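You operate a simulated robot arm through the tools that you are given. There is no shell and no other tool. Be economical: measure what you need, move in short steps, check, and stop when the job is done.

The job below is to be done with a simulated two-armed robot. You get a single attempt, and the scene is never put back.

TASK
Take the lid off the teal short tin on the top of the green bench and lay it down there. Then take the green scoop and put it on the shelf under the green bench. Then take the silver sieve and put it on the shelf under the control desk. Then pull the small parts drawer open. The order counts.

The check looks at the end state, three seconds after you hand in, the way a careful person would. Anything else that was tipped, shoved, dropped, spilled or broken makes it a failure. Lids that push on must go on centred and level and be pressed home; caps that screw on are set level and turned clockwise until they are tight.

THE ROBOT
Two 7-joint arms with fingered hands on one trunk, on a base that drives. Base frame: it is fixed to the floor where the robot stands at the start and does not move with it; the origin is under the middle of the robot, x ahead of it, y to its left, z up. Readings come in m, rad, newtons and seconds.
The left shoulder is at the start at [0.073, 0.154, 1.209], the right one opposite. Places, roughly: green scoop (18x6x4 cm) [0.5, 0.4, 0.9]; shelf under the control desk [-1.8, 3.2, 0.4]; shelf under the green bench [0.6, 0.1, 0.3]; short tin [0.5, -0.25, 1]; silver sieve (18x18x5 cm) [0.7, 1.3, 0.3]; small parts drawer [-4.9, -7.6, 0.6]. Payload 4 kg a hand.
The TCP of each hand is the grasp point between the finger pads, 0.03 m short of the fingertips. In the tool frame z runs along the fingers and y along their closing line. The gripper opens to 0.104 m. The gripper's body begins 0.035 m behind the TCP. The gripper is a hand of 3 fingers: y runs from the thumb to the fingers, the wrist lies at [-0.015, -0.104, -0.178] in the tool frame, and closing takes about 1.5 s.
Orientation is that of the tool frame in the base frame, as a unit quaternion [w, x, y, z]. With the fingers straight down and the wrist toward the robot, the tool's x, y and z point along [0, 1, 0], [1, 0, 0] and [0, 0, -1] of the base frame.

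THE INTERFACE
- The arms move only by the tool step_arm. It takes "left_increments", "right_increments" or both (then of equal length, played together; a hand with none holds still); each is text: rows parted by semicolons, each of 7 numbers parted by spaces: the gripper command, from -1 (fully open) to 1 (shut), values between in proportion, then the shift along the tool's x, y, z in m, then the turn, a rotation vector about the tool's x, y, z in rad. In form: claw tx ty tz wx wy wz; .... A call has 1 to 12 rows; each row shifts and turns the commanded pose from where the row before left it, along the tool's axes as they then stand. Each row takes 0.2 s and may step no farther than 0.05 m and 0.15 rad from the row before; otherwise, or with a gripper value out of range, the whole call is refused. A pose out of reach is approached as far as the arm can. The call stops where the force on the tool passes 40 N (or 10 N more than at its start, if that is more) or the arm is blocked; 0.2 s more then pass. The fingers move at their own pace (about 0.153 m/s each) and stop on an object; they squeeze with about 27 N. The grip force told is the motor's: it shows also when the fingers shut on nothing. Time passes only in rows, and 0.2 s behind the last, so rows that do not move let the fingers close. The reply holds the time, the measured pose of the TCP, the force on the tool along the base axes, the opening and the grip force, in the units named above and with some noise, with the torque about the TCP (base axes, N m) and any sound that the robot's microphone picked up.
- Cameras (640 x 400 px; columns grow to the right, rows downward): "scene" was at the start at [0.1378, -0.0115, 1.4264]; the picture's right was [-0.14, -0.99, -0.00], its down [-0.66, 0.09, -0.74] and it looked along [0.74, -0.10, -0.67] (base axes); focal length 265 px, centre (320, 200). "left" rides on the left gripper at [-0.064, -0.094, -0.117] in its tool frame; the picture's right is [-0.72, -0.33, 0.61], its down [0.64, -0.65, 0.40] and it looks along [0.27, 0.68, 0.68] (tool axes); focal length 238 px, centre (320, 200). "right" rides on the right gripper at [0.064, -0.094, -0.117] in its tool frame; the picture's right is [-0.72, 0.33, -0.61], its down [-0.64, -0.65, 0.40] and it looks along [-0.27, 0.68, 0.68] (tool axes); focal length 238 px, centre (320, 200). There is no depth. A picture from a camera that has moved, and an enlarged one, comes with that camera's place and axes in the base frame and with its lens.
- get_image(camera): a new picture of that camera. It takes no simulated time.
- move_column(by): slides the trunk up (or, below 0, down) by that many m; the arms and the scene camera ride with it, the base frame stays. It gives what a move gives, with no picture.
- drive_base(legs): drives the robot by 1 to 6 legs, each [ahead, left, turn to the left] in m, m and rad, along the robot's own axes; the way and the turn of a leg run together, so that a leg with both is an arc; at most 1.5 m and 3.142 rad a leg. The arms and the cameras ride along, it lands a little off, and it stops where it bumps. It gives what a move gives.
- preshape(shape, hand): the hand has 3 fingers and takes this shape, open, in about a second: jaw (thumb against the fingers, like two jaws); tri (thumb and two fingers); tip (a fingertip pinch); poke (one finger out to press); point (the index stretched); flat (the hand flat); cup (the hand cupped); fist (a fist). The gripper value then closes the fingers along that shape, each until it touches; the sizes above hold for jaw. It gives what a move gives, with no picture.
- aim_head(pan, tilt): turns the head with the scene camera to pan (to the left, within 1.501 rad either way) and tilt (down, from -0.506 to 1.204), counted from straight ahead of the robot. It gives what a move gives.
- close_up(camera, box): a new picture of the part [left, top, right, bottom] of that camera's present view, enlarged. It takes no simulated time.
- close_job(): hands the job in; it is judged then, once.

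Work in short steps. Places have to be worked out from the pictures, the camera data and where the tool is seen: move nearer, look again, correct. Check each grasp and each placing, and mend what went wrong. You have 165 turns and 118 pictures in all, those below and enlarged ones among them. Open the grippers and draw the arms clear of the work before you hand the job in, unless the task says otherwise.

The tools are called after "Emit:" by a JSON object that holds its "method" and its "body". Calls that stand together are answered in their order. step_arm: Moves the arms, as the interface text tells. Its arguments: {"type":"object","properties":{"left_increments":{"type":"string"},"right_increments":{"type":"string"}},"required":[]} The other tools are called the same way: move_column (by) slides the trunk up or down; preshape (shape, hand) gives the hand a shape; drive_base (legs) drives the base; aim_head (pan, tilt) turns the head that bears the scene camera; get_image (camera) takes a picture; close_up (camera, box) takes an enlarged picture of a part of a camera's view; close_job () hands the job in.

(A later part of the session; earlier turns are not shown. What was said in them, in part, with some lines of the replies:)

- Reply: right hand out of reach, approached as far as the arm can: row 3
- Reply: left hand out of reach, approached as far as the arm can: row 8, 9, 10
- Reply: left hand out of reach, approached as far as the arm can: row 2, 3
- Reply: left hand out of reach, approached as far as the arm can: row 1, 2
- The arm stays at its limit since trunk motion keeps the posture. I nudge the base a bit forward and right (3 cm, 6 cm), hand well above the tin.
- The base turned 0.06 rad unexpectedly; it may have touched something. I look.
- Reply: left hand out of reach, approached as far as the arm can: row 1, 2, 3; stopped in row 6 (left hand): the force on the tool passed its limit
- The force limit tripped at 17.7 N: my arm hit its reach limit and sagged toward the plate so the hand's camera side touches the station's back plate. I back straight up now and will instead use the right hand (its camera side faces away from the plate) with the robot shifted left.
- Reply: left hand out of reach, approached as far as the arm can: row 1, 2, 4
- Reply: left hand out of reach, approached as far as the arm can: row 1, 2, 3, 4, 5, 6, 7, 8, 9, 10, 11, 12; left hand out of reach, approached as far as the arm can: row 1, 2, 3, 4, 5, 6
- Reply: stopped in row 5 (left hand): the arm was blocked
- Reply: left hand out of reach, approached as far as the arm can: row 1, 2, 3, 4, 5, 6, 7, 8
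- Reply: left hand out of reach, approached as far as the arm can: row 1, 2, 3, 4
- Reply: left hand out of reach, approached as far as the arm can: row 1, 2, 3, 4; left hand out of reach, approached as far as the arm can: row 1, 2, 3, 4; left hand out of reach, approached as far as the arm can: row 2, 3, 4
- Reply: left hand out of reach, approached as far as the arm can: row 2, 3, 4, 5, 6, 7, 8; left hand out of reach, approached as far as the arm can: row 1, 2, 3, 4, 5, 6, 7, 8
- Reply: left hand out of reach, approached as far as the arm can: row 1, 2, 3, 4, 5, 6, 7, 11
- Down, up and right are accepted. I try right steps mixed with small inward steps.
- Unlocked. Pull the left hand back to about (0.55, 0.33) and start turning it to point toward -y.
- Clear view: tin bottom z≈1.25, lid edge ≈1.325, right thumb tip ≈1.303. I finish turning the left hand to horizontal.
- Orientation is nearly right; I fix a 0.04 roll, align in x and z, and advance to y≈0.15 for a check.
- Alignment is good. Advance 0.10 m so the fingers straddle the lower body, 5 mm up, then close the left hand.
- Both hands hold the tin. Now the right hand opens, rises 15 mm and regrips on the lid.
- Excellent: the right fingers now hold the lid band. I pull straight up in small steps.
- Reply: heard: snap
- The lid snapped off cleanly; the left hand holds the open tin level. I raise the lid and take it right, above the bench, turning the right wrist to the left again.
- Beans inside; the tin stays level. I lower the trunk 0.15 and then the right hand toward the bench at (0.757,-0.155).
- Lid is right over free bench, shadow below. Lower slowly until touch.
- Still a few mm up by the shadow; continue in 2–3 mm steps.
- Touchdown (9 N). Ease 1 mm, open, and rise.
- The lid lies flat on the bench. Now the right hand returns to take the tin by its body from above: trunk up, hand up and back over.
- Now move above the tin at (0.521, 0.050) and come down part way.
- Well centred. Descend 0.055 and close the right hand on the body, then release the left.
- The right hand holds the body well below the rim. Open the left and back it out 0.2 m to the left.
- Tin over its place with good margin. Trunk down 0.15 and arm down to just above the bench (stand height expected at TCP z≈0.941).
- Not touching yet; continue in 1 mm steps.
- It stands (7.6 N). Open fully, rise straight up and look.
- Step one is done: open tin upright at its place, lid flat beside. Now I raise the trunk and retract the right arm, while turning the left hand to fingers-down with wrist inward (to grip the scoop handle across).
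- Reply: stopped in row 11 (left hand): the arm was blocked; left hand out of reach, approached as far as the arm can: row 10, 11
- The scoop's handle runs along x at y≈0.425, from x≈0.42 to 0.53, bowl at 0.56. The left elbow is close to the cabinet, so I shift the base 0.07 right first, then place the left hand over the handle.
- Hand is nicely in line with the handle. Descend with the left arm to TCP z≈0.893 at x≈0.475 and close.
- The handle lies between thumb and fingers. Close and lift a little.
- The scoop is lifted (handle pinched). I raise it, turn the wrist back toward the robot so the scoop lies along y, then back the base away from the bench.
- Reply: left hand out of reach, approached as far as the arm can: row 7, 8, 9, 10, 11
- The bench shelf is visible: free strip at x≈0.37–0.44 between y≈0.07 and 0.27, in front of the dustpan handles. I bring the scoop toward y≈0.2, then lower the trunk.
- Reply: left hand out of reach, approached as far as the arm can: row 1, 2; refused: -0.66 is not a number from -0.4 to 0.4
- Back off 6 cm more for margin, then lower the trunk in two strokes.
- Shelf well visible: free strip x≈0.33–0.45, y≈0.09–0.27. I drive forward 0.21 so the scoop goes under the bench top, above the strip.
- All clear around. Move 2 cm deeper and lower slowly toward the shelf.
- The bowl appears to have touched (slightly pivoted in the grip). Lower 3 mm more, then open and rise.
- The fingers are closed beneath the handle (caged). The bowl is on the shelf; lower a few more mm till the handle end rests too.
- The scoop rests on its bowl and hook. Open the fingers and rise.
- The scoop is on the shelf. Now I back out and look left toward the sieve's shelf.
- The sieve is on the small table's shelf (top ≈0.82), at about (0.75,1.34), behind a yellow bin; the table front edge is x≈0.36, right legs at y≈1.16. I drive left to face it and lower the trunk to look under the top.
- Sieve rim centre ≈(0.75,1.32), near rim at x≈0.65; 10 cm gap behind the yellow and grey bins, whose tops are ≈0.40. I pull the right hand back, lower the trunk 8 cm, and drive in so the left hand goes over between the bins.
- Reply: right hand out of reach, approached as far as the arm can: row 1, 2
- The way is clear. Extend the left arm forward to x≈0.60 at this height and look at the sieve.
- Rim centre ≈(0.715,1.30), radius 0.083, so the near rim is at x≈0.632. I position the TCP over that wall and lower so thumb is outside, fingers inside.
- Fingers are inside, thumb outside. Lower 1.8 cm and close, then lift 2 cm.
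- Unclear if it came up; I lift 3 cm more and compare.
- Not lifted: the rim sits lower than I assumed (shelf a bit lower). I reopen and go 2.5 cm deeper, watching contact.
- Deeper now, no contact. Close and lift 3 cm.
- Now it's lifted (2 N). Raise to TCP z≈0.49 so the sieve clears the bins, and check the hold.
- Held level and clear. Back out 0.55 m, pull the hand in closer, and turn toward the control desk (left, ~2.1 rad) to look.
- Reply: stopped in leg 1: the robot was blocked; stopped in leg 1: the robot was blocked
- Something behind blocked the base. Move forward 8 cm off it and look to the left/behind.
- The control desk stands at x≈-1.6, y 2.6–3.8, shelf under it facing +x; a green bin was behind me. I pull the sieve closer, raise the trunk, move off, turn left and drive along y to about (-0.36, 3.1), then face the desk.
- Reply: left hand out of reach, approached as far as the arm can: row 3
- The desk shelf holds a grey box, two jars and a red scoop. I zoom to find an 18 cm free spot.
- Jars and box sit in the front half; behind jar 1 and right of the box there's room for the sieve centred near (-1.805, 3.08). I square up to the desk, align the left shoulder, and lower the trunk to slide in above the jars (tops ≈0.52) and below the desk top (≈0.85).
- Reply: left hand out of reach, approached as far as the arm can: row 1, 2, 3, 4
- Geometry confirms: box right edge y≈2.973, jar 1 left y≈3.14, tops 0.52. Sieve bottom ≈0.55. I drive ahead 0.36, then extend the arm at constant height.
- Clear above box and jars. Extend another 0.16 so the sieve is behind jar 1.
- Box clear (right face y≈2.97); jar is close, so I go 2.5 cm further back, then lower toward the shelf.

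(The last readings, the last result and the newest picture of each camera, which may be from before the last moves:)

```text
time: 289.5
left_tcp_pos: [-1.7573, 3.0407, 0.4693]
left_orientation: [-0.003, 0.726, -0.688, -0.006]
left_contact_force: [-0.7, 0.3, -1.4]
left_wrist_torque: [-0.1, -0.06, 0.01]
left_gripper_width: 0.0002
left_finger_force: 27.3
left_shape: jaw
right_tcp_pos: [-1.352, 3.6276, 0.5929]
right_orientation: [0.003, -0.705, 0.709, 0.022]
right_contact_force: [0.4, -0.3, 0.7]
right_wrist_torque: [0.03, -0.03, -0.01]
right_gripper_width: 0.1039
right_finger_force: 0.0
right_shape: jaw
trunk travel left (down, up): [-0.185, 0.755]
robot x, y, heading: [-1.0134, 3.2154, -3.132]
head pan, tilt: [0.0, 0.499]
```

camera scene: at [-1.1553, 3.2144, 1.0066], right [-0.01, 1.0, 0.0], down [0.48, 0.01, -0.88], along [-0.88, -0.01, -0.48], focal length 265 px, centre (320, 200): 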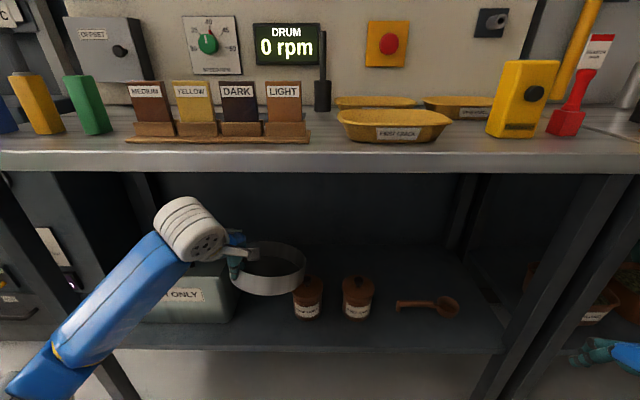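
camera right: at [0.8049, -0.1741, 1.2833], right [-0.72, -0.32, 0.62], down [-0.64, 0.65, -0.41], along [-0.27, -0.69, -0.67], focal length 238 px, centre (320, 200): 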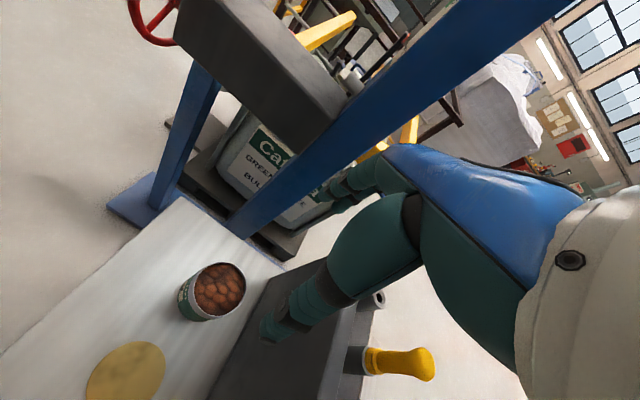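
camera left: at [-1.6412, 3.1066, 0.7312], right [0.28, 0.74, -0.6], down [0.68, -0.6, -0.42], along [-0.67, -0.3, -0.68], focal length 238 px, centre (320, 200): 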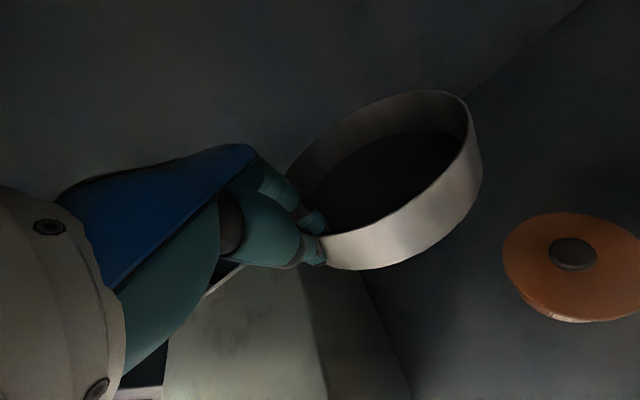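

Still hanging; continue in small steps until the weight is taken.

Emit:
{"method": "step_arm", "body": {"left_increments": "1 0 0 0.004 0 0 0; 1 0 0 0.004 0 0 0; 1 0 0 0.004 0 0 0; 1 0 0 0 0 0 0"}}

Emit:
{"method": "step_arm", "body": {"left_increments": "1 0 0 0.003 0 0 0; 1 0 0 0.003 0 0 0; 1 0 0 0 0 0 0"}}

Emit:
{"method": "get_image", "body": {"camera": "left"}}

```text
time: 290.5
left_tcp_pos: [-1.7578, 3.0407, 0.457]
left_orientation: [-0.003, 0.726, -0.688, -0.006]
left_contact_force: [-0.8, -0.4, -1.0]
left_wrist_torque: [-0.05, -0.07, 0.0]
left_gripper_width: 0.0
left_finger_force: 26.9
left_shape: jaw
right_tcp_pos: [-1.353, 3.6269, 0.5926]
right_orientation: [0.002, -0.705, 0.709, 0.021]
right_contact_force: [-0.2, -1.1, 0.4]
right_wrist_torque: [-0.03, -0.01, -0.02]
right_gripper_width: 0.1038
right_finger_force: 0.1
right_shape: jaw
trunk travel left (down, up): [-0.185, 0.755]
robot x, y, heading: [-1.0093, 3.2139, -3.129]
head pan, tilt: [0.0, 0.499]
```

```text
time: 291.3
left_tcp_pos: [-1.7576, 3.0399, 0.4495]
left_orientation: [-0.003, 0.726, -0.688, -0.007]
left_contact_force: [0.1, 0.4, -0.8]
left_wrist_torque: [-0.07, -0.1, -0.03]
left_gripper_width: 0.0
left_finger_force: 27.1
left_shape: jaw
right_tcp_pos: [-1.3519, 3.6271, 0.5924]
right_orientation: [0.002, -0.705, 0.709, 0.022]
right_contact_force: [-0.5, -0.2, 0.6]
right_wrist_torque: [0.04, 0.01, 0.01]
right_gripper_width: 0.1039
right_finger_force: 0.0
right_shape: jaw
trunk travel left (down, up): [-0.185, 0.755]
robot x, y, heading: [-1.0132, 3.2159, -3.127]
head pan, tilt: [0.0, 0.499]
```

```text
10 pictures are left
camera left: at [-1.6658, 3.107, 0.5681], right [0.28, 0.74, -0.6], down [0.68, -0.6, -0.42], along [-0.67, -0.3, -0.68], focal length 238 px, centre (320, 200)
```

left: 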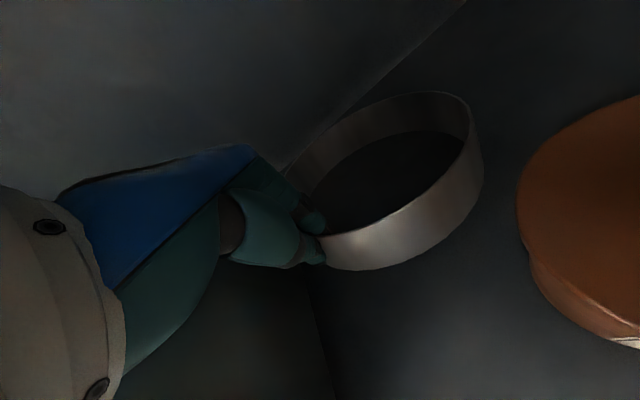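

Still hanging, with clear gap to the jar. Lower further in 3 mm steps.

Emit:
{"method": "step_arm", "body": {"left_increments": "1 0 0 0.003 0 0 0; 1 0 0 0.003 0 0 0; 1 0 0 0.003 0 0 0; 1 0 0 0 0 0 0"}}

Emit:
{"method": "step_arm", "body": {"left_increments": "1 0 0 0.003 0 0 0; 1 0 0 0.002 0 0 0; 1 0 0 0 0 0 0"}}

```text
time: 292.3
left_tcp_pos: [-1.7575, 3.0413, 0.4423]
left_orientation: [-0.003, 0.726, -0.688, -0.006]
left_contact_force: [-0.3, -0.6, -0.7]
left_wrist_torque: [-0.03, 0.02, -0.02]
left_gripper_width: 0.0
left_finger_force: 26.9
left_shape: jaw
right_tcp_pos: [-1.3523, 3.6279, 0.5924]
right_orientation: [0.001, -0.705, 0.709, 0.022]
right_contact_force: [-0.1, -0.3, 0.4]
right_wrist_torque: [0.01, 0.06, 0.02]
right_gripper_width: 0.1037
right_finger_force: 0.0
right_shape: jaw
trunk travel left (down, up): [-0.185, 0.755]
robot x, y, heading: [-1.0115, 3.2138, -3.132]
head pan, tilt: [0.0, 0.499]
```

```text
time: 293.1
left_tcp_pos: [-1.7567, 3.0428, 0.4374]
left_orientation: [-0.003, 0.727, -0.687, -0.007]
left_contact_force: [1.9, -0.3, -0.3]
left_wrist_torque: [0.04, 0.11, 0.0]
left_gripper_width: 0.0004
left_finger_force: 27.3
left_shape: jaw
right_tcp_pos: [-1.3528, 3.6268, 0.5929]
right_orientation: [0.002, -0.705, 0.709, 0.022]
right_contact_force: [-0.3, -0.3, 0.4]
right_wrist_torque: [0.01, -0.02, 0.01]
right_gripper_width: 0.104
right_finger_force: 0.1
right_shape: jaw
trunk travel left (down, up): [-0.185, 0.755]
robot x, y, heading: [-1.0142, 3.2153, -3.131]
head pan, tilt: [0.0, 0.499]
```

Torque flipped: the sieve touches the shelf. 2 mm more, then open and rise.

Emit:
{"method": "step_arm", "body": {"left_increments": "1 0 0 0.002 0 0 0; 1 0 0 0 0 0 0; 0.7 0 0 0 0 0 0; 0.3 0 0 0 0 0 0; -0.2 0 0 0 0 0 0; -0.5 0 0 0 0 0 0; -0.5 0 0 0 0 0 0; -0.5 0 0 -0.02 0 0 0; -0.5 0 0 -0.03 0 0 0; -0.5 0 0 -0.04 0 0 0; -0.5 0 0 -0.04 0 0 0; -0.5 0 0 -0.04 0 0 0"}}

Emit:
{"method": "get_image", "body": {"camera": "left"}}

```text
time: 295.7
left_tcp_pos: [-1.7579, 3.0401, 0.6054]
left_orientation: [-0.004, 0.726, -0.687, -0.006]
left_contact_force: [0.0, -0.8, 0.0]
left_wrist_torque: [0.0, 0.0, -0.01]
left_gripper_width: 0.0777
left_finger_force: 0.0
left_shape: jaw
right_tcp_pos: [-1.3519, 3.6271, 0.5929]
right_orientation: [0.002, -0.705, 0.709, 0.021]
right_contact_force: [0.4, 0.3, 0.1]
right_wrist_torque: [-0.01, -0.01, 0.01]
right_gripper_width: 0.1038
right_finger_force: 0.1
right_shape: jaw
trunk travel left (down, up): [-0.185, 0.755]
robot x, y, heading: [-1.0128, 3.2124, -3.129]
head pan, tilt: [0.0, 0.499]
```

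```text
9 pictures are left
camera left: at [-1.6665, 3.1063, 0.7238], right [0.28, 0.74, -0.6], down [0.68, -0.6, -0.42], along [-0.67, -0.3, -0.68], focal length 238 px, centre (320, 200)
```

left: 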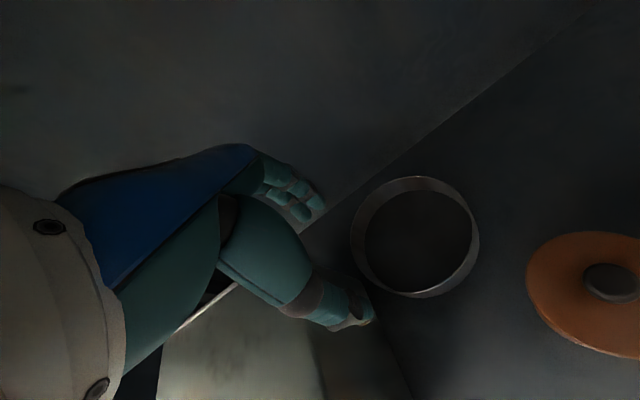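

The sieve stands level on the desk shelf. I draw the arm back out and reverse from the desk, then survey toward the drawer (-4.9,-7.6).

Emit:
{"method": "step_arm", "body": {"left_increments": "-0.5 0 -0.04 0 0 0 0; -0.5 0 -0.04 0 0 0 0; -0.5 0 -0.04 0 0 0 0; -0.5 0 -0.04 0 0 0 0; -0.5 0 -0.04 0 0 0 0; -0.5 0 -0.04 0 0 0 0; -0.5 0 -0.04 0 0 0 0; -0.5 0 0 0 0 0 0"}}

Emit:
{"method": "drive_base", "body": {"legs": [[-0.6, 0, 0], [0, 0, 1.3]]}}

Emit:
{"method": "move_column", "body": {"by": 0.4}}

Emit:
{"method": "aim_head", "body": {"pan": 0.0, "tilt": 0.25}}

Emit:
{"method": "get_image", "body": {"camera": "scene"}}

```text
time: 297.5
left_tcp_pos: [-1.4776, 3.0556, 0.6028]
left_orientation: [-0.004, 0.726, -0.688, -0.006]
left_contact_force: [-0.1, -0.4, 0.1]
left_wrist_torque: [0.02, 0.01, 0.01]
left_gripper_width: 0.0781
left_finger_force: 0.0
left_shape: jaw
right_tcp_pos: [-1.3508, 3.6268, 0.5922]
right_orientation: [0.003, -0.705, 0.709, 0.022]
right_contact_force: [0.8, -0.6, 0.2]
right_wrist_torque: [-0.01, 0.0, 0.01]
right_gripper_width: 0.1039
right_finger_force: 0.2
right_shape: jaw
trunk travel left (down, up): [-0.185, 0.755]
robot x, y, heading: [-1.0165, 3.2133, -3.131]
head pan, tilt: [0.0, 0.499]
```

```text
time: 304.1
left_tcp_pos: [-0.3853, 2.732, 0.6041]
left_orientation: [0.001, 0.994, -0.107, -0.007]
left_contact_force: [-0.2, 0.3, -0.6]
left_wrist_torque: [0.01, 0.01, 0.01]
left_gripper_width: 0.0778
left_finger_force: 0.0
left_shape: jaw
right_tcp_pos: [-0.9017, 3.0031, 0.5921]
right_orientation: [0.012, 0.99, -0.137, -0.018]
right_contact_force: [-0.6, 0.0, 0.2]
right_wrist_torque: [0.0, -0.01, 0.01]
right_gripper_width: 0.104
right_finger_force: 0.1
right_shape: jaw
trunk travel left (down, up): [-0.185, 0.755]
robot x, y, heading: [-0.4145, 3.2223, -1.826]
head pan, tilt: [0.0, 0.499]
```

```text
time: 307.9
left_tcp_pos: [-0.3848, 2.7295, 1.0037]
left_orientation: [0.001, 0.994, -0.106, -0.008]
left_contact_force: [0.0, 0.7, 0.5]
left_wrist_torque: [0.03, 0.0, 0.0]
left_gripper_width: 0.0779
left_finger_force: 0.0
left_shape: jaw
right_tcp_pos: [-0.9027, 3.0042, 0.9925]
right_orientation: [0.011, 0.99, -0.138, -0.018]
right_contact_force: [0.2, -0.2, -0.3]
right_wrist_torque: [0.03, 0.0, -0.01]
right_gripper_width: 0.1039
right_finger_force: 0.0
right_shape: jaw
trunk travel left (down, up): [-0.585, 0.355]
robot x, y, heading: [-0.4167, 3.2185, -1.827]
head pan, tilt: [0.0, 0.499]
```

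```text
time: 308.7
left_tcp_pos: [-0.3847, 2.7322, 1.0037]
left_orientation: [0.001, 0.994, -0.108, -0.007]
left_contact_force: [-0.3, -0.6, 0.1]
left_wrist_torque: [0.0, 0.0, 0.01]
left_gripper_width: 0.0779
left_finger_force: 0.1
left_shape: jaw
right_tcp_pos: [-0.9037, 3.0045, 0.9922]
right_orientation: [0.011, 0.99, -0.137, -0.018]
right_contact_force: [0.4, -0.3, 1.0]
right_wrist_torque: [0.0, 0.01, 0.01]
right_gripper_width: 0.1045
right_finger_force: 0.1
right_shape: jaw
trunk travel left (down, up): [-0.585, 0.355]
robot x, y, heading: [-0.4107, 3.2228, -1.826]
head pan, tilt: [0.0, 0.25]
```

```text
8 pictures are left
camera scene: at [-0.4523, 3.0808, 1.4297], right [-0.97, 0.25, 0.0], down [0.06, 0.24, -0.97], along [-0.25, -0.94, -0.25], focal length 265 px, centre (320, 200)
```

scene: 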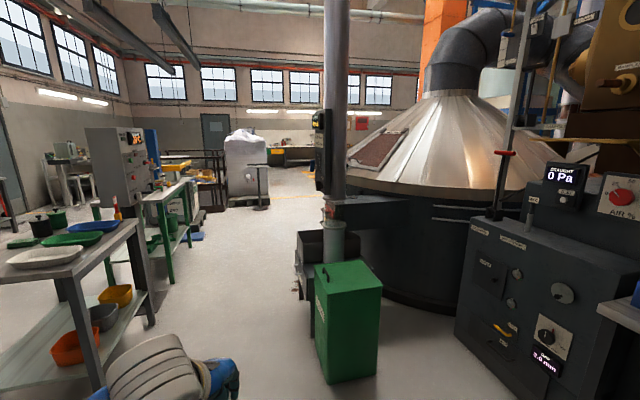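

The lane between the table (x≥0.36) and the green bin (x≤-0.75) leads down the hall; a bulk bag stands near (-0.3,-2.9). I go along x≈-0.2 to y≈1.7 first.

Emit:
{"method": "drive_base", "body": {"legs": [[0, 0, 0.255], [0, 0.2, 0], [1.4, 0, 0]]}}

```text
time: 317.8
left_tcp_pos: [-0.0784, 1.3412, 1.0041]
left_orientation: [0.002, 1.0, 0.015, -0.006]
left_contact_force: [-0.2, 0.6, 0.4]
left_wrist_torque: [-0.01, -0.02, 0.02]
left_gripper_width: 0.0778
left_finger_force: 0.1
left_shape: jaw
right_tcp_pos: [-0.6461, 1.4808, 0.9923]
right_orientation: [0.015, 1.0, -0.015, -0.017]
right_contact_force: [-0.5, 0.1, -0.2]
right_wrist_torque: [0.01, 0.02, 0.0]
right_gripper_width: 0.1042
right_finger_force: 0.0
right_shape: jaw
trunk travel left (down, up): [-0.585, 0.355]
robot x, y, heading: [-0.2237, 1.8088, -1.581]
head pan, tilt: [0.0, 0.25]
```

On track. Continue down the lane to y≈-0.6, then look.

Emit:
{"method": "drive_base", "body": {"legs": [[1.2, 0, 0.01], [1.2, 0, 0]]}}

Emit:
{"method": "aim_head", "body": {"pan": -0.4, "tilt": 0.25}}

Emit:
{"method": "get_image", "body": {"camera": "scene"}}

```text
time: 329.5
left_tcp_pos: [-0.0344, -1.0371, 1.0043]
left_orientation: [0.003, 0.999, 0.035, -0.007]
left_contact_force: [0.1, -0.2, 0.0]
left_wrist_torque: [-0.03, 0.03, -0.01]
left_gripper_width: 0.0779
left_finger_force: 0.0
left_shape: jaw
right_tcp_pos: [-0.6077, -0.9212, 0.9933]
right_orientation: [0.015, 1.0, 0.006, -0.016]
right_contact_force: [0.9, 0.2, -0.8]
right_wrist_torque: [-0.01, 0.01, 0.04]
right_gripper_width: 0.1041
right_finger_force: 0.0
right_shape: jaw
trunk travel left (down, up): [-0.585, 0.355]
robot x, y, heading: [-0.2, -0.5795, -1.545]
head pan, tilt: [0.0, 0.25]
```

```text
time: 330.4
left_tcp_pos: [-0.0332, -1.0374, 1.0041]
left_orientation: [0.003, 0.999, 0.035, -0.006]
left_contact_force: [-0.2, -0.6, 0.2]
left_wrist_torque: [0.04, -0.01, 0.0]
left_gripper_width: 0.0778
left_finger_force: 0.0
left_shape: jaw
right_tcp_pos: [-0.6081, -0.9222, 0.9927]
right_orientation: [0.015, 1.0, 0.004, -0.018]
right_contact_force: [-0.5, 0.6, -0.7]
right_wrist_torque: [0.0, 0.01, -0.02]
right_gripper_width: 0.104
right_finger_force: 0.1
right_shape: jaw
trunk travel left (down, up): [-0.585, 0.355]
robot x, y, heading: [-0.1995, -0.5766, -1.546]
head pan, tilt: [-0.4, 0.25]
```

```text
7 pictures are left
camera scene: at [-0.2325, -0.7149, 1.4298], right [-0.93, 0.36, 0.0], down [0.09, 0.23, -0.97], along [-0.35, -0.9, -0.25], focal length 265 px, centre (320, 200)
```

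scene: 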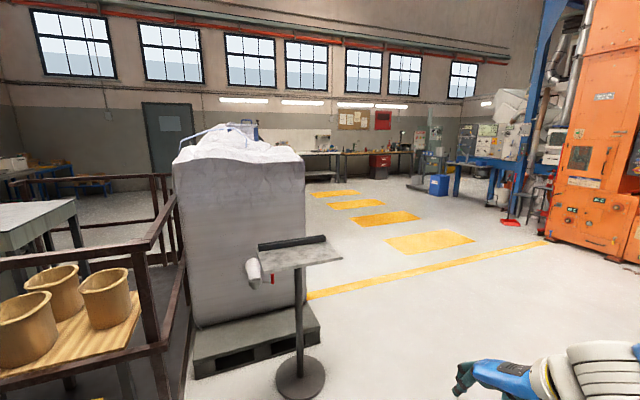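

The red cabinet under the far bench (≈(-4.9,-7.6)) must hold the drawer. I pass right of the bag stand via (-1.7,-2.0), then go toward (-4.0,-6.0).

Emit:
{"method": "drive_base", "body": {"legs": [[0, 0, -0.837], [1.2, 0, 0], [0.9, 0, 0], [0, 0, 0.29], [1.4, 0, 0], [1.4, 0, 0]]}}

Emit:
{"method": "aim_head", "body": {"pan": -0.1, "tilt": 0.3}}

Emit:
{"method": "get_image", "body": {"camera": "scene"}}

```text
time: 357.2
left_tcp_pos: [-3.0026, -5.0784, 1.0032]
left_orientation: [0.002, 0.982, -0.189, -0.008]
left_contact_force: [0.3, -0.8, 0.6]
left_wrist_torque: [0.0, 0.02, 0.02]
left_gripper_width: 0.0778
left_finger_force: 0.0
left_shape: jaw
right_tcp_pos: [-3.4679, -4.7204, 0.9932]
right_orientation: [0.011, 0.975, -0.22, -0.02]
right_contact_force: [0.3, -0.2, 0.1]
right_wrist_torque: [-0.05, -0.01, 0.0]
right_gripper_width: 0.1039
right_finger_force: 0.0
right_shape: jaw
trunk travel left (down, up): [-0.585, 0.355]
robot x, y, heading: [-2.9518, -4.5851, -1.991]
head pan, tilt: [-0.4, 0.25]
```

```text
time: 358.0
left_tcp_pos: [-3.0009, -5.0765, 1.004]
left_orientation: [0.001, 0.982, -0.191, -0.008]
left_contact_force: [0.8, -0.2, -1.0]
left_wrist_torque: [0.01, 0.02, -0.04]
left_gripper_width: 0.0777
left_finger_force: 0.1
left_shape: jaw
right_tcp_pos: [-3.4693, -4.7209, 0.9933]
right_orientation: [0.011, 0.975, -0.221, -0.021]
right_contact_force: [-0.3, -0.3, 0.1]
right_wrist_torque: [0.01, 0.0, 0.02]
right_gripper_width: 0.104
right_finger_force: 0.1
right_shape: jaw
trunk travel left (down, up): [-0.585, 0.355]
robot x, y, heading: [-2.9505, -4.5884, -1.994]
head pan, tilt: [-0.099, 0.3]
```

```text
6 pictures are left
camera scene: at [-3.0188, -4.7179, 1.4251], right [-0.86, 0.5, 0.0], down [0.15, 0.26, -0.95], along [-0.48, -0.83, -0.3], focal length 265 px, centre (320, 200)
```

scene: 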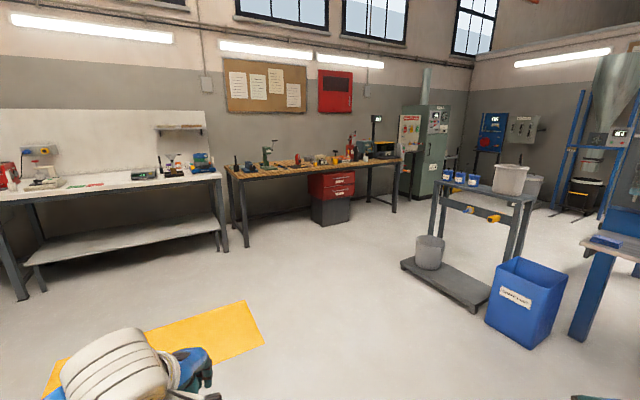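

The red two-drawer cabinet stands under the wooden bench at about (-4.9,-7.65), top drawer z≈0.57; a cart is nearby on the right. I drive to about (-4.45,-6.5) and face it.

Emit:
{"method": "drive_base", "body": {"legs": [[0, 0, -0.23], [1.3, 0, 0], [1.1, 0, 0], [0, 0, 0.655]]}}

Emit:
{"method": "move_column", "body": {"by": -0.25}}

Emit:
{"method": "aim_head", "body": {"pan": -0.35, "tilt": 0.45}}

Emit:
{"method": "get_image", "body": {"camera": "scene"}}

```text
time: 372.4
left_tcp_pos: [-4.2419, -6.9855, 1.0051]
left_orientation: [0.003, 1.0, 0.024, -0.007]
left_contact_force: [-0.4, 0.0, -0.1]
left_wrist_torque: [0.01, 0.0, -0.03]
left_gripper_width: 0.0776
left_finger_force: 0.1
left_shape: jaw
right_tcp_pos: [-4.8152, -6.8564, 0.9943]
right_orientation: [0.016, 1.0, -0.007, -0.017]
right_contact_force: [-0.4, -0.4, 0.7]
right_wrist_torque: [-0.04, 0.01, 0.0]
right_gripper_width: 0.1039
right_finger_force: 0.1
right_shape: jaw
trunk travel left (down, up): [-0.585, 0.355]
robot x, y, heading: [-4.402, -6.5215, -1.566]
head pan, tilt: [-0.099, 0.3]
```

```text
time: 375.0
left_tcp_pos: [-4.241, -6.9836, 0.755]
left_orientation: [0.002, 1.0, 0.023, -0.007]
left_contact_force: [0.5, 0.7, -0.2]
left_wrist_torque: [-0.01, -0.05, -0.02]
left_gripper_width: 0.078
left_finger_force: 0.0
left_shape: jaw
right_tcp_pos: [-4.8146, -6.8551, 0.743]
right_orientation: [0.016, 1.0, -0.007, -0.018]
right_contact_force: [-1.2, -0.4, 0.2]
right_wrist_torque: [-0.01, 0.01, 0.0]
right_gripper_width: 0.1039
right_finger_force: 0.1
right_shape: jaw
trunk travel left (down, up): [-0.335, 0.605]
robot x, y, heading: [-4.4017, -6.5172, -1.562]
head pan, tilt: [-0.099, 0.3]
```

```text
time: 375.8
left_tcp_pos: [-4.2414, -6.9832, 0.7545]
left_orientation: [0.002, 1.0, 0.024, -0.007]
left_contact_force: [-0.5, -0.3, 0.0]
left_wrist_torque: [0.01, 0.02, -0.01]
left_gripper_width: 0.0778
left_finger_force: 0.0
left_shape: jaw
right_tcp_pos: [-4.8148, -6.8553, 0.7437]
right_orientation: [0.015, 1.0, -0.007, -0.018]
right_contact_force: [-0.1, -1.0, 0.2]
right_wrist_torque: [0.01, 0.04, 0.0]
right_gripper_width: 0.1036
right_finger_force: 0.0
right_shape: jaw
trunk travel left (down, up): [-0.335, 0.605]
robot x, y, heading: [-4.398, -6.5248, -1.566]
head pan, tilt: [-0.351, 0.45]
```

```text
5 pictures are left
camera scene: at [-4.4287, -6.6578, 1.1612], right [-0.94, 0.34, 0.0], down [0.15, 0.41, -0.9], along [-0.3, -0.85, -0.44], focal length 265 px, centre (320, 200)
```

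scene: 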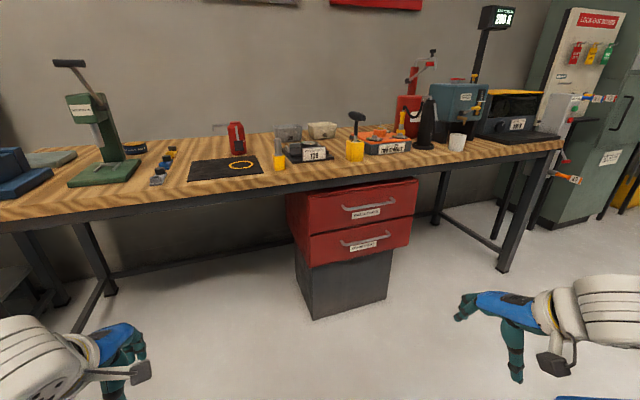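

Two drawers with handles and labels: upper handle at about (-4.97,-7.54,0.63), lower z≈0.46. I zoom in to read the labels.

Emit:
{"method": "close_up", "body": {"camera": "scene", "box": [280, 170, 430, 265]}}

```text
4.21 times, centred on (355, 218) of scene
camera zoom: at [-4.4287, -6.6578, 1.1612], right [-0.94, 0.34, 0.0], down [0.15, 0.41, -0.9], along [-0.3, -0.85, -0.44], focal length 1117 px, centre (173, 126)
```

zoom: 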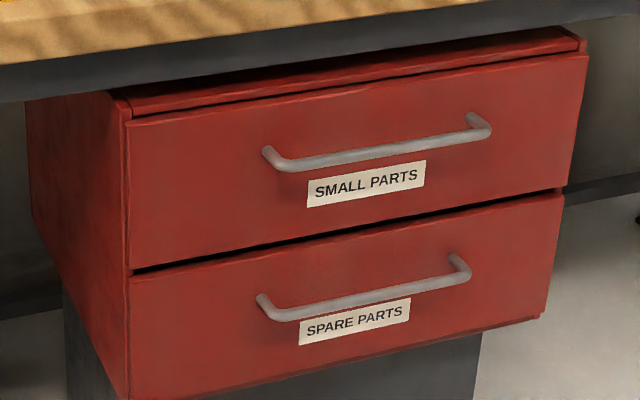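

The upper drawer is SMALL PARTS. I move to about (-4.62,-6.85), lower the trunk so the right hand is at handle height, and pitch the right hand forward (fingers toward the drawer, closing vertically).

Emit:
{"method": "drive_base", "body": {"legs": [[0.3, -0.22, 0]]}}

Emit:
{"method": "move_column", "body": {"by": -0.12}}

Emit:
{"method": "step_arm", "body": {"right_increments": "-1 0 0 0 -0.149 0 0; -1 0 0 0 -0.149 0 0; -1 0 0 0 -0.149 0 0; -1 0 0 0 -0.149 0 0; -1 0 0 0 -0.149 0 0; -1 0 0 0 -0.149 0 0; -1 0 0 0 -0.149 0 0; -1 0 0 0 -0.149 0 0; -1 0 0 0 -0.149 0 0; -1 0 0 0 -0.149 0 0; -1 0 0 0 -0.08 0 0; -1 0 0 0 0 0 0"}}

```text
time: 378.2
left_tcp_pos: [-4.4557, -7.2827, 0.753]
left_orientation: [0.002, 1.0, 0.025, -0.008]
left_contact_force: [0.6, 0.0, -0.6]
left_wrist_torque: [0.01, 0.03, -0.02]
left_gripper_width: 0.0781
left_finger_force: 0.0
left_shape: jaw
right_tcp_pos: [-5.0276, -7.1574, 0.7443]
right_orientation: [0.016, 1.0, -0.007, -0.018]
right_contact_force: [-0.2, 0.4, 0.4]
right_wrist_torque: [-0.01, 0.0, -0.02]
right_gripper_width: 0.1039
right_finger_force: 0.1
right_shape: jaw
trunk travel left (down, up): [-0.335, 0.605]
robot x, y, heading: [-4.6119, -6.8186, -1.561]
head pan, tilt: [-0.351, 0.45]
```

```text
time: 379.7
left_tcp_pos: [-4.4565, -7.2834, 0.6337]
left_orientation: [0.004, 1.0, 0.024, -0.007]
left_contact_force: [0.5, 0.7, -0.2]
left_wrist_torque: [-0.01, -0.02, 0.03]
left_gripper_width: 0.0777
left_finger_force: 0.1
left_shape: jaw
right_tcp_pos: [-5.0298, -7.1546, 0.6246]
right_orientation: [0.016, 1.0, -0.006, -0.018]
right_contact_force: [-0.1, 0.1, 0.1]
right_wrist_torque: [0.03, -0.01, 0.02]
right_gripper_width: 0.1035
right_finger_force: 0.1
right_shape: jaw
trunk travel left (down, up): [-0.215, 0.725]
robot x, y, heading: [-4.6162, -6.8185, -1.562]
head pan, tilt: [-0.351, 0.45]
```

```text
time: 382.3
left_tcp_pos: [-4.4577, -7.2835, 0.6344]
left_orientation: [0.003, 1.0, 0.024, -0.008]
left_contact_force: [-0.2, 0.4, -0.6]
left_wrist_torque: [0.02, -0.01, 0.0]
left_gripper_width: 0.0778
left_finger_force: 0.0
left_shape: jaw
right_tcp_pos: [-5.2229, -7.3483, 0.9412]
right_orientation: [0.718, 0.696, 0.008, -0.016]
right_contact_force: [0.8, -0.4, -0.2]
right_wrist_torque: [-0.03, -0.02, 0.0]
right_gripper_width: 0.1041
right_finger_force: 0.1
right_shape: jaw
right hand out of reach, approached as far as the arm can: row 1, 3, 4, 5, 6, 7, 8, 9, 10, 11
trunk travel left (down, up): [-0.215, 0.725]
robot x, y, heading: [-4.6131, -6.8202, -1.566]
head pan, tilt: [-0.351, 0.45]
```

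Orientation reached but the hand drifted to (-5.22,-7.35,0.94). I bring it to (-4.97,-7.35,0.63) in front of the handle.

Emit:
{"method": "step_arm", "body": {"right_increments": "-1 0.03 -0.036 -0.006 0 0 0; -1 0.03 -0.036 0 0 0 0; -1 0.03 -0.036 0 0 0 0; -1 0.03 -0.036 0 0 0 0; -1 0.03 -0.036 0 0 0 0; -1 0.03 -0.036 0 0 0 0; -1 0.03 -0.036 0 0 0 0; -1 0.03 -0.036 0 0 0 0; -1 0.01 -0.02 0 0 0 0; -1 0 0 0 0 0 0"}}

```text
time: 384.5
left_tcp_pos: [-4.4573, -7.2831, 0.6346]
left_orientation: [0.004, 1.0, 0.024, -0.007]
left_contact_force: [0.5, 0.8, -0.2]
left_wrist_torque: [-0.02, 0.03, 0.02]
left_gripper_width: 0.0778
left_finger_force: 0.0
left_shape: jaw
right_tcp_pos: [-5.2046, -7.3278, 0.8401]
right_orientation: [0.718, 0.695, 0.01, -0.015]
right_contact_force: [0.9, 0.4, -0.3]
right_wrist_torque: [-0.01, 0.01, 0.02]
right_gripper_width: 0.1038
right_finger_force: 0.0
right_shape: jaw
right hand out of reach, approached as far as the arm can: row 1, 2, 3, 4, 5, 6, 7, 8, 9
trunk travel left (down, up): [-0.215, 0.725]
robot x, y, heading: [-4.6139, -6.8233, -1.563]
head pan, tilt: [-0.351, 0.45]
```

The forward pitch is at a joint limit here. The bar is horizontal, so a shallower pitch (fingers ~40° below horizontal) grips just as well: I back the base 0.12, rotate back 0.7 rad, and then move.

Emit:
{"method": "drive_base", "body": {"legs": [[-0.12, 0, 0]]}}

Emit:
{"method": "step_arm", "body": {"right_increments": "-1 0 0 0 0.14 0 0; -1 0 0 0 0.14 0 0; -1 0 0 0 0.14 0 0; -1 0 0 0 0.14 0 0; -1 0 0 0 0.14 0 0; -1 0.045 0 0 0 0 0; -1 0.045 0 0 0 0 0; -1 0.045 0 0 0 0 0; -1 0.045 0 0 0 0 0; -1 0.04 0 0 0 0 0; -1 0 0 0 0 0 0"}}

```text
time: 385.7
left_tcp_pos: [-4.4586, -7.1608, 0.6356]
left_orientation: [0.003, 1.0, 0.023, -0.007]
left_contact_force: [-0.4, 0.2, 0.0]
left_wrist_torque: [-0.05, 0.0, -0.01]
left_gripper_width: 0.0778
left_finger_force: 0.0
left_shape: jaw
right_tcp_pos: [-5.2063, -7.2064, 0.841]
right_orientation: [0.718, 0.696, 0.009, -0.014]
right_contact_force: [-0.7, -0.5, 0.3]
right_wrist_torque: [-0.01, 0.02, -0.01]
right_gripper_width: 0.104
right_finger_force: 0.1
right_shape: jaw
trunk travel left (down, up): [-0.215, 0.725]
robot x, y, heading: [-4.6137, -6.6967, -1.569]
head pan, tilt: [-0.351, 0.45]
```

```text
time: 388.1
left_tcp_pos: [-4.4559, -7.1611, 0.6349]
left_orientation: [0.004, 1.0, 0.023, -0.008]
left_contact_force: [0.7, -0.4, -1.2]
left_wrist_torque: [0.0, -0.01, 0.01]
left_gripper_width: 0.078
left_finger_force: 0.1
left_shape: jaw
right_tcp_pos: [-5.0674, -7.22, 0.8455]
right_orientation: [0.435, 0.9, 0.01, -0.011]
right_contact_force: [0.6, 0.7, 0.0]
right_wrist_torque: [0.0, 0.03, -0.02]
right_gripper_width: 0.1038
right_finger_force: 0.1
right_shape: jaw
right hand out of reach, approached as far as the arm can: row 8, 9, 10
trunk travel left (down, up): [-0.215, 0.725]
robot x, y, heading: [-4.6145, -6.7036, -1.567]
head pan, tilt: [-0.351, 0.45]
```

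Now extend along the finger direction toward a pre-grasp 10 cm before the bar: (-4.97,-7.44,0.69).

Emit:
{"method": "step_arm", "body": {"right_increments": "-1 0 0.002 0.038 0 0 0; -1 0.016 0.002 0.038 0 0 0; -1 0.016 0.002 0.038 0 0 0; -1 0.016 0.002 0.038 0 0 0; -1 0.016 0.002 0.038 0 0 0; -1 0.016 0.002 0.038 0 0 0; -1 0.017 0.002 0.038 0 0 0; -1 0 0 0 0 0 0"}}

Emit:
{"method": "get_image", "body": {"camera": "right"}}

```text
time: 389.9
left_tcp_pos: [-4.4585, -7.1613, 0.6355]
left_orientation: [0.003, 1.0, 0.024, -0.006]
left_contact_force: [-0.2, -0.1, -0.2]
left_wrist_torque: [-0.03, -0.01, 0.01]
left_gripper_width: 0.0777
left_finger_force: 0.1
left_shape: jaw
right_tcp_pos: [-5.0854, -7.4231, 0.7249]
right_orientation: [0.435, 0.9, 0.006, -0.015]
right_contact_force: [-0.2, 0.4, -0.1]
right_wrist_torque: [0.02, 0.01, 0.02]
right_gripper_width: 0.1039
right_finger_force: 0.1
right_shape: jaw
right hand out of reach, approached as far as the arm can: row 1, 2, 3, 4, 5, 6, 7
trunk travel left (down, up): [-0.215, 0.725]
robot x, y, heading: [-4.616, -6.6983, -1.565]
head pan, tilt: [-0.351, 0.45]
```

```text
3 pictures are left
camera right: at [-5.0226, -7.2728, 0.722], right [-0.7, 0.28, 0.66], down [-0.66, 0.09, -0.74], along [-0.27, -0.96, 0.12], focal length 238 px, centre (320, 200)
```

right: 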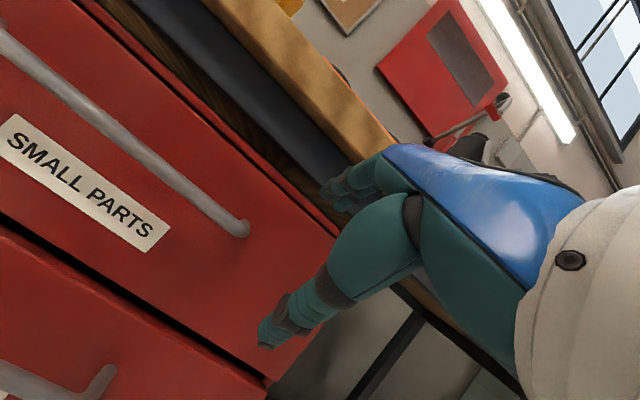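

The bar runs x≈-5.04…-4.83 at y≈-7.46, z≈0.675. My hand is too far right and can't go further in, so I back off 4 cm, drive the base 0.13 to its left, and narrow the opening.

Emit:
{"method": "step_arm", "body": {"right_increments": "-1 0 0 -0.04 0 0 0; -0.3 0 0 0 0 0 0; -0.3 0 0 0 0 0 0"}}

Emit:
{"method": "drive_base", "body": {"legs": [[0, 0.13, 0]]}}

Emit:
{"method": "step_arm", "body": {"right_increments": "-0.3 0 0 0 0 0 0; -0.3 0 0 0 0 0 0; -0.3 0 0 0 0 0 0"}}

```text
time: 390.7
left_tcp_pos: [-4.4584, -7.1623, 0.6354]
left_orientation: [0.004, 1.0, 0.023, -0.006]
left_contact_force: [0.1, -0.4, -0.9]
left_wrist_torque: [0.01, 0.0, -0.01]
left_gripper_width: 0.0776
left_finger_force: 0.0
left_shape: jaw
right_tcp_pos: [-5.0844, -7.3903, 0.7492]
right_orientation: [0.436, 0.9, 0.003, -0.017]
right_contact_force: [-0.3, -0.4, 0.0]
right_wrist_torque: [0.0, -0.04, -0.01]
right_gripper_width: 0.0682
right_finger_force: 0.0
right_shape: jaw
trunk travel left (down, up): [-0.215, 0.725]
robot x, y, heading: [-4.6152, -6.7008, -1.563]
head pan, tilt: [-0.351, 0.45]
```

```text
time: 392.0
left_tcp_pos: [-4.3295, -7.1599, 0.6348]
left_orientation: [0.004, 1.0, 0.024, -0.007]
left_contact_force: [0.0, -0.1, 0.4]
left_wrist_torque: [0.01, 0.04, -0.02]
left_gripper_width: 0.0779
left_finger_force: 0.0
left_shape: jaw
right_tcp_pos: [-4.9561, -7.3915, 0.7501]
right_orientation: [0.436, 0.9, 0.002, -0.017]
right_contact_force: [0.1, -0.3, 0.0]
right_wrist_torque: [0.01, 0.03, -0.04]
right_gripper_width: 0.068
right_finger_force: 0.1
right_shape: jaw
trunk travel left (down, up): [-0.215, 0.725]
robot x, y, heading: [-4.4828, -6.7015, -1.569]
head pan, tilt: [-0.351, 0.45]
```

```text
time: 392.8
left_tcp_pos: [-4.326, -7.1603, 0.6346]
left_orientation: [0.004, 1.0, 0.024, -0.008]
left_contact_force: [0.6, 0.6, 0.0]
left_wrist_torque: [0.02, -0.02, 0.01]
left_gripper_width: 0.0777
left_finger_force: 0.1
left_shape: jaw
right_tcp_pos: [-4.9519, -7.3884, 0.7535]
right_orientation: [0.437, 0.899, 0.003, -0.018]
right_contact_force: [0.6, -0.1, -1.0]
right_wrist_torque: [0.02, -0.05, -0.04]
right_gripper_width: 0.068
right_finger_force: 0.0
right_shape: jaw
trunk travel left (down, up): [-0.215, 0.725]
robot x, y, heading: [-4.4828, -6.6982, -1.566]
head pan, tilt: [-0.351, 0.45]
```

Take a picture to place the bar relative to the fingers.

Emit:
{"method": "get_image", "body": {"camera": "right"}}

```text
2 pictures are left
camera right: at [-4.8874, -7.24, 0.7477], right [-0.69, 0.29, 0.66], down [-0.67, 0.09, -0.74], along [-0.27, -0.95, 0.13], focal length 238 px, centre (320, 200)
```

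right: 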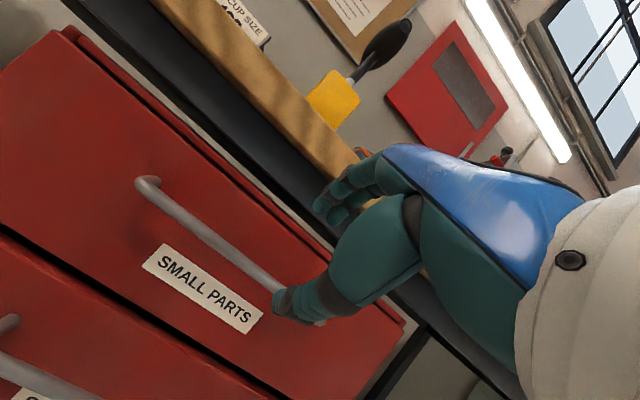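

Triangulated: bar mounts at y≈-7.471, z≈0.687, bar about 2 cm in front. I narrow the opening and advance so the bar lies near the fingertips, then close.

Emit:
{"method": "step_arm", "body": {"right_increments": "0.1 0 -0.02 0 0 0 0; 0.1 0 0 0.02 0 0 0; 0.1 0 0 0.02 0 0 0; 0.1 0 0 0.015 0 0 0; 0.1 0 0 0.01 0 0 0; 0.1 0 0 0.008 0 0 0; 0.1 0 0 0 0 0 0; 1 0 0 0 0 0 0; 1 0 0 0 0 0 0; 1 0 0 0 0 0 0; 1 0 0 0 0 0 0; 1 0 0 0 0 0 0"}}

```text
time: 395.4
left_tcp_pos: [-4.3278, -7.1601, 0.6357]
left_orientation: [0.003, 1.0, 0.024, -0.007]
left_contact_force: [0.5, -0.6, -0.1]
left_wrist_torque: [-0.02, 0.03, 0.02]
left_gripper_width: 0.078
left_finger_force: 0.1
left_shape: jaw
right_tcp_pos: [-4.96, -7.4096, 0.7118]
right_orientation: [0.436, 0.9, 0.004, -0.016]
right_contact_force: [-0.2, -0.2, -0.6]
right_wrist_torque: [-0.02, 0.01, 0.01]
right_gripper_width: 0.0001
right_finger_force: 27.5
right_shape: jaw
right hand out of reach, approached as far as the arm can: row 3, 4, 5, 6
trunk travel left (down, up): [-0.215, 0.725]
robot x, y, heading: [-4.4865, -6.699, -1.565]
head pan, tilt: [-0.351, 0.45]
```

It closed just short of the bar: the arm hits a joint limit. I open, back off, lower the trunk 0.12 and raise the hand relative to it for more freedom.

Emit:
{"method": "step_arm", "body": {"right_increments": "0.1 0 0 0 0 0 0; 0.1 0 0 -0.03 0 0 0; 0.1 0 0 -0.03 0 0 0; 0.1 0 0 0 0 0 0"}}

Emit:
{"method": "move_column", "body": {"by": -0.12}}

Emit:
{"method": "step_arm", "body": {"right_increments": "0.1 0 0.031 -0.025 0 0 0; 0.1 0 0.031 -0.025 0 0 0; 0.1 0 0.031 -0.025 0 0 0; 0.1 0 0 0 0 0 0"}}

```text
time: 396.4
left_tcp_pos: [-4.3282, -7.1612, 0.6343]
left_orientation: [0.004, 1.0, 0.024, -0.008]
left_contact_force: [0.0, -0.5, -0.5]
left_wrist_torque: [0.02, 0.03, 0.0]
left_gripper_width: 0.0779
left_finger_force: 0.1
left_shape: jaw
right_tcp_pos: [-4.9576, -7.3634, 0.7493]
right_orientation: [0.437, 0.899, 0.002, -0.018]
right_contact_force: [0.3, 0.6, 0.0]
right_wrist_torque: [-0.01, 0.01, 0.01]
right_gripper_width: 0.0467
right_finger_force: 0.0
right_shape: jaw
trunk travel left (down, up): [-0.215, 0.725]
robot x, y, heading: [-4.487, -6.6965, -1.565]
head pan, tilt: [-0.351, 0.45]
```

```text
time: 397.9
left_tcp_pos: [-4.3272, -7.1602, 0.5146]
left_orientation: [0.005, 1.0, 0.023, -0.007]
left_contact_force: [0.0, 0.9, -0.3]
left_wrist_torque: [0.0, -0.01, -0.01]
left_gripper_width: 0.0778
left_finger_force: 0.0
left_shape: jaw
right_tcp_pos: [-4.9573, -7.3617, 0.6298]
right_orientation: [0.436, 0.9, 0.003, -0.017]
right_contact_force: [0.3, 0.1, 0.2]
right_wrist_torque: [-0.02, 0.01, -0.02]
right_gripper_width: 0.0464
right_finger_force: 0.1
right_shape: jaw
trunk travel left (down, up): [-0.095, 0.845]
robot x, y, heading: [-4.4863, -6.7013, -1.565]
head pan, tilt: [-0.351, 0.45]
```

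```text
time: 398.9
left_tcp_pos: [-4.3279, -7.1594, 0.5159]
left_orientation: [0.003, 1.0, 0.023, -0.008]
left_contact_force: [0.4, 0.6, -0.6]
left_wrist_torque: [0.0, -0.01, 0.0]
left_gripper_width: 0.0777
left_finger_force: 0.0
left_shape: jaw
right_tcp_pos: [-4.9538, -7.3608, 0.7494]
right_orientation: [0.437, 0.899, 0.003, -0.018]
right_contact_force: [0.5, -0.4, -0.2]
right_wrist_torque: [-0.02, 0.02, 0.03]
right_gripper_width: 0.0466
right_finger_force: 0.2
right_shape: jaw
trunk travel left (down, up): [-0.095, 0.845]
robot x, y, heading: [-4.4861, -6.7009, -1.565]
head pan, tilt: [-0.351, 0.45]
```

Free now. Advance 0.095 along the finger direction and close.

Emit:
{"method": "step_arm", "body": {"right_increments": "0.1 0 0 0.025 0 0 0; 0.1 0 0 0.025 0 0 0; 0.1 0 0 0.02 0 0 0; 0.1 0 0 0.015 0 0 0; 0.1 0 0 0.01 0 0 0; 0.1 0 0 0 0 0 0; 1 0 0 0 0 0 0; 1 0 0 0 0 0 0; 1 0 0 0 0 0 0; 1 0 0 0 0 0 0; 1 0 0 0 0 0 0"}}

```text
time: 401.3
left_tcp_pos: [-4.3276, -7.1597, 0.516]
left_orientation: [0.005, 1.0, 0.024, -0.009]
left_contact_force: [0.5, -0.8, -0.4]
left_wrist_torque: [0.01, -0.03, -0.05]
left_gripper_width: 0.0781
left_finger_force: 0.1
left_shape: jaw
right_tcp_pos: [-4.9558, -7.435, 0.6921]
right_orientation: [0.44, 0.898, 0.003, -0.018]
right_contact_force: [-1.6, -2.3, 12.4]
right_wrist_torque: [-0.41, 0.07, -0.07]
right_gripper_width: 0.0082
right_finger_force: 26.3
right_shape: jaw
trunk travel left (down, up): [-0.095, 0.845]
robot x, y, heading: [-4.4808, -6.6989, -1.567]
head pan, tilt: [-0.351, 0.45]
```

Contact and an 8 mm grip width: the bar is held. I pull straight back (+y) in 2 cm steps.

Emit:
{"method": "step_arm", "body": {"right_increments": "1 0 -0.0062 -0.0078 0 0 0; 1 0 -0.0124 -0.0157 0 0 0; 1 0 -0.0124 -0.0157 0 0 0; 1 0 -0.0124 -0.0157 0 0 0; 1 0 -0.0124 -0.0157 0 0 0; 1 0 0 0 0 0 0"}}

Emit:
{"method": "get_image", "body": {"camera": "right"}}

```text
time: 402.7
left_tcp_pos: [-4.3276, -7.1594, 0.5156]
left_orientation: [0.006, 1.0, 0.024, -0.008]
left_contact_force: [-0.5, 0.1, 0.0]
left_wrist_torque: [-0.04, 0.01, -0.04]
left_gripper_width: 0.0778
left_finger_force: 0.1
left_shape: jaw
right_tcp_pos: [-4.9562, -7.3459, 0.6926]
right_orientation: [0.439, 0.898, 0.003, -0.019]
right_contact_force: [-4.3, -0.8, 14.7]
right_wrist_torque: [-0.52, 0.11, -0.15]
right_gripper_width: 0.0085
right_finger_force: 27.1
right_shape: jaw
trunk travel left (down, up): [-0.095, 0.845]
robot x, y, heading: [-4.485, -6.6985, -1.572]
head pan, tilt: [-0.351, 0.45]
```

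```text
1 pictures are left
camera right: at [-4.8907, -7.1962, 0.6879], right [-0.69, 0.29, 0.66], down [-0.67, 0.09, -0.74], along [-0.27, -0.95, 0.13], focal length 238 px, centre (320, 200)
```

right: 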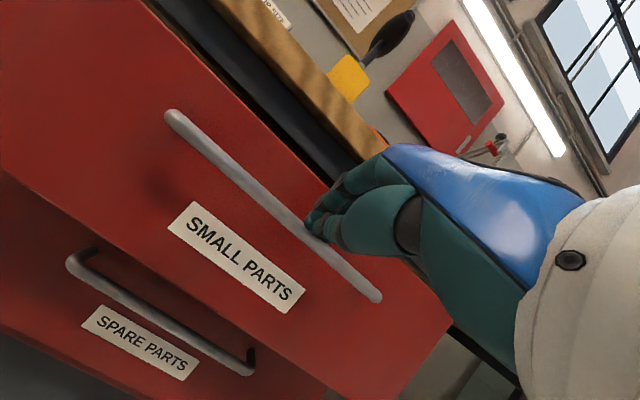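

The drawer is sliding open (≈9 cm). I pull it further by reversing the base 0.14 m.

Emit:
{"method": "drive_base", "body": {"legs": [[-0.07, 0, 0], [-0.07, 0, 0]]}}

```text
time: 404.3
left_tcp_pos: [-4.3269, -7.0178, 0.5162]
left_orientation: [0.005, 1.0, 0.023, -0.009]
left_contact_force: [0.2, -0.1, -0.1]
left_wrist_torque: [0.01, 0.02, 0.02]
left_gripper_width: 0.0777
left_finger_force: 0.0
left_shape: jaw
right_tcp_pos: [-4.956, -7.2051, 0.6921]
right_orientation: [0.439, 0.898, 0.004, -0.018]
right_contact_force: [-1.3, 0.7, 13.0]
right_wrist_torque: [-0.46, 0.03, 0.0]
right_gripper_width: 0.0086
right_finger_force: 26.8
right_shape: jaw
trunk travel left (down, up): [-0.095, 0.845]
robot x, y, heading: [-4.4855, -6.5579, -1.569]
head pan, tilt: [-0.351, 0.45]
```

Still holding, total about 23 cm. One more 5 cm pull, then release along the finger axis.

Emit:
{"method": "drive_base", "body": {"legs": [[-0.05, 0, 0]]}}

Emit:
{"method": "step_arm", "body": {"right_increments": "0.6 0 0 0 0 0 0; 0.1 0 0 0 0 0 0; 0.1 0 0 0 0 0 0; 0.1 0 0 0 0 0 0; 0.1 0 0 -0.01 0 0 0; 0.1 0 0 -0.02 0 0 0; 0.1 0 0 -0.03 0 0 0; 0.1 0 0 -0.04 0 0 0; 0.1 0 0 0 0 0 0"}}

```text
time: 405.2
left_tcp_pos: [-4.3277, -6.9691, 0.5171]
left_orientation: [0.005, 1.0, 0.023, -0.009]
left_contact_force: [0.8, 0.0, -0.6]
left_wrist_torque: [0.0, -0.04, -0.03]
left_gripper_width: 0.0777
left_finger_force: 0.0
left_shape: jaw
right_tcp_pos: [-4.9542, -7.1546, 0.6927]
right_orientation: [0.44, 0.898, 0.004, -0.018]
right_contact_force: [0.2, -0.3, 10.6]
right_wrist_torque: [-0.36, 0.04, 0.05]
right_gripper_width: 0.0074
right_finger_force: 27.1
right_shape: jaw
trunk travel left (down, up): [-0.095, 0.845]
robot x, y, heading: [-4.4867, -6.5039, -1.568]
head pan, tilt: [-0.351, 0.45]
```

```text
time: 407.2
left_tcp_pos: [-4.3283, -6.9681, 0.5158]
left_orientation: [0.005, 1.0, 0.024, -0.007]
left_contact_force: [-0.3, -0.1, 0.1]
left_wrist_torque: [-0.02, 0.0, -0.01]
left_gripper_width: 0.0778
left_finger_force: 0.1
left_shape: jaw
right_tcp_pos: [-4.9529, -7.078, 0.7525]
right_orientation: [0.439, 0.898, 0.003, -0.018]
right_contact_force: [-0.1, 0.3, -0.1]
right_wrist_torque: [0.01, -0.02, -0.02]
right_gripper_width: 0.0466
right_finger_force: 0.2
right_shape: jaw
trunk travel left (down, up): [-0.095, 0.845]
robot x, y, heading: [-4.4824, -6.5081, -1.569]
head pan, tilt: [-0.351, 0.45]
```

Released freely. I open the grippers fully, back the base 0.2 m straight away, and check with the last picture.

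Emit:
{"method": "step_arm", "body": {"right_increments": "-1 0 0 -0.03 0 0 0; -1 0 0 0 0 0 0; -1 0 0 0 0 0 0", "left_increments": "-1 0 0 0 0 0 0; -1 0 0 0 0 0 0; -1 0 0 0 0 0 0"}}

Emit:
{"method": "drive_base", "body": {"legs": [[-0.2, 0, 0]]}}

Emit:
{"method": "get_image", "body": {"camera": "scene"}}

```text
time: 408.0
left_tcp_pos: [-4.3287, -6.9701, 0.5152]
left_orientation: [0.005, 1.0, 0.023, -0.008]
left_contact_force: [0.1, -0.3, 1.0]
left_wrist_torque: [0.01, -0.01, 0.01]
left_gripper_width: 0.1037
left_finger_force: 0.1
left_shape: jaw
right_tcp_pos: [-4.952, -7.054, 0.7711]
right_orientation: [0.438, 0.899, 0.002, -0.019]
right_contact_force: [0.9, -0.8, 0.3]
right_wrist_torque: [0.02, 0.01, 0.02]
right_gripper_width: 0.1038
right_finger_force: 0.0
right_shape: jaw
trunk travel left (down, up): [-0.095, 0.845]
robot x, y, heading: [-4.4868, -6.5073, -1.567]
head pan, tilt: [-0.351, 0.45]
```

```text
time: 409.6
left_tcp_pos: [-4.327, -6.7725, 0.5154]
left_orientation: [0.005, 1.0, 0.024, -0.007]
left_contact_force: [-0.6, 0.5, -0.5]
left_wrist_torque: [0.01, -0.01, 0.0]
left_gripper_width: 0.1037
left_finger_force: 0.1
left_shape: jaw
right_tcp_pos: [-4.9513, -6.8592, 0.7721]
right_orientation: [0.439, 0.898, 0.004, -0.018]
right_contact_force: [-0.6, -0.8, 0.1]
right_wrist_torque: [0.01, -0.01, 0.01]
right_gripper_width: 0.1039
right_finger_force: 0.0
right_shape: jaw
trunk travel left (down, up): [-0.095, 0.845]
robot x, y, heading: [-4.4894, -6.315, -1.566]
head pan, tilt: [-0.351, 0.45]
```

```text
0 pictures are left
camera scene: at [-4.5164, -6.4486, 0.9212], right [-0.94, 0.34, 0.0], down [0.15, 0.41, -0.9], along [-0.3, -0.85, -0.44], focal length 265 px, centre (320, 200)
```

scene: 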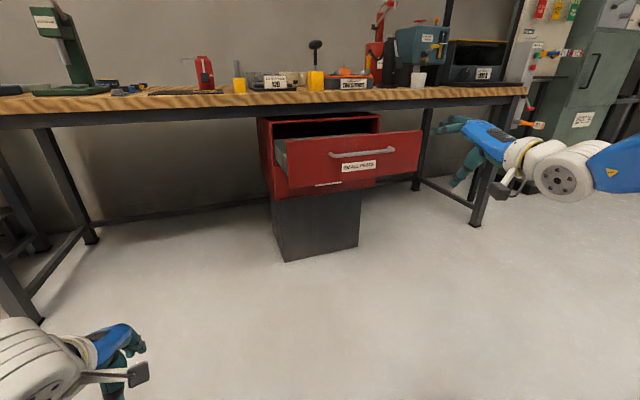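

The small parts drawer is well open, only that one, and the hands are clear and open. I hand in.

Emit:
{"method": "close_job", "body": {}}

```text
The job is handed in.
```

I did all four steps in the order you gave and handed the job in; I haven't seen the check's result.

- **Tin:** The lid fitted tightly, so I picked the teal tin up and pulled the lid off with two hands. The lid lies flat on the green bench. The open tin is back within about a centimetre of where it stood, with the beans still in it.
- **Scoop:** It is on the shelf under the green bench.
- **Sieve:** It is on the shelf under the control desk, behind the jars and beside the ash box.
- **Drawer:** The small parts drawer is pulled open about 28 cm; the spare parts drawer below it stayed shut.

**Contacts along the way:**
- My left hand pressed against the station's back plate on the green bench.
- The left arm was stopped once close to the cabinet beside the green bench.
- The base was stopped once reversing near the green bin, and it turned slightly when I crept up to the bench.

I saw nothing tipped or moved in the pictures afterwards, but I did not check each of these spots again before handing in.
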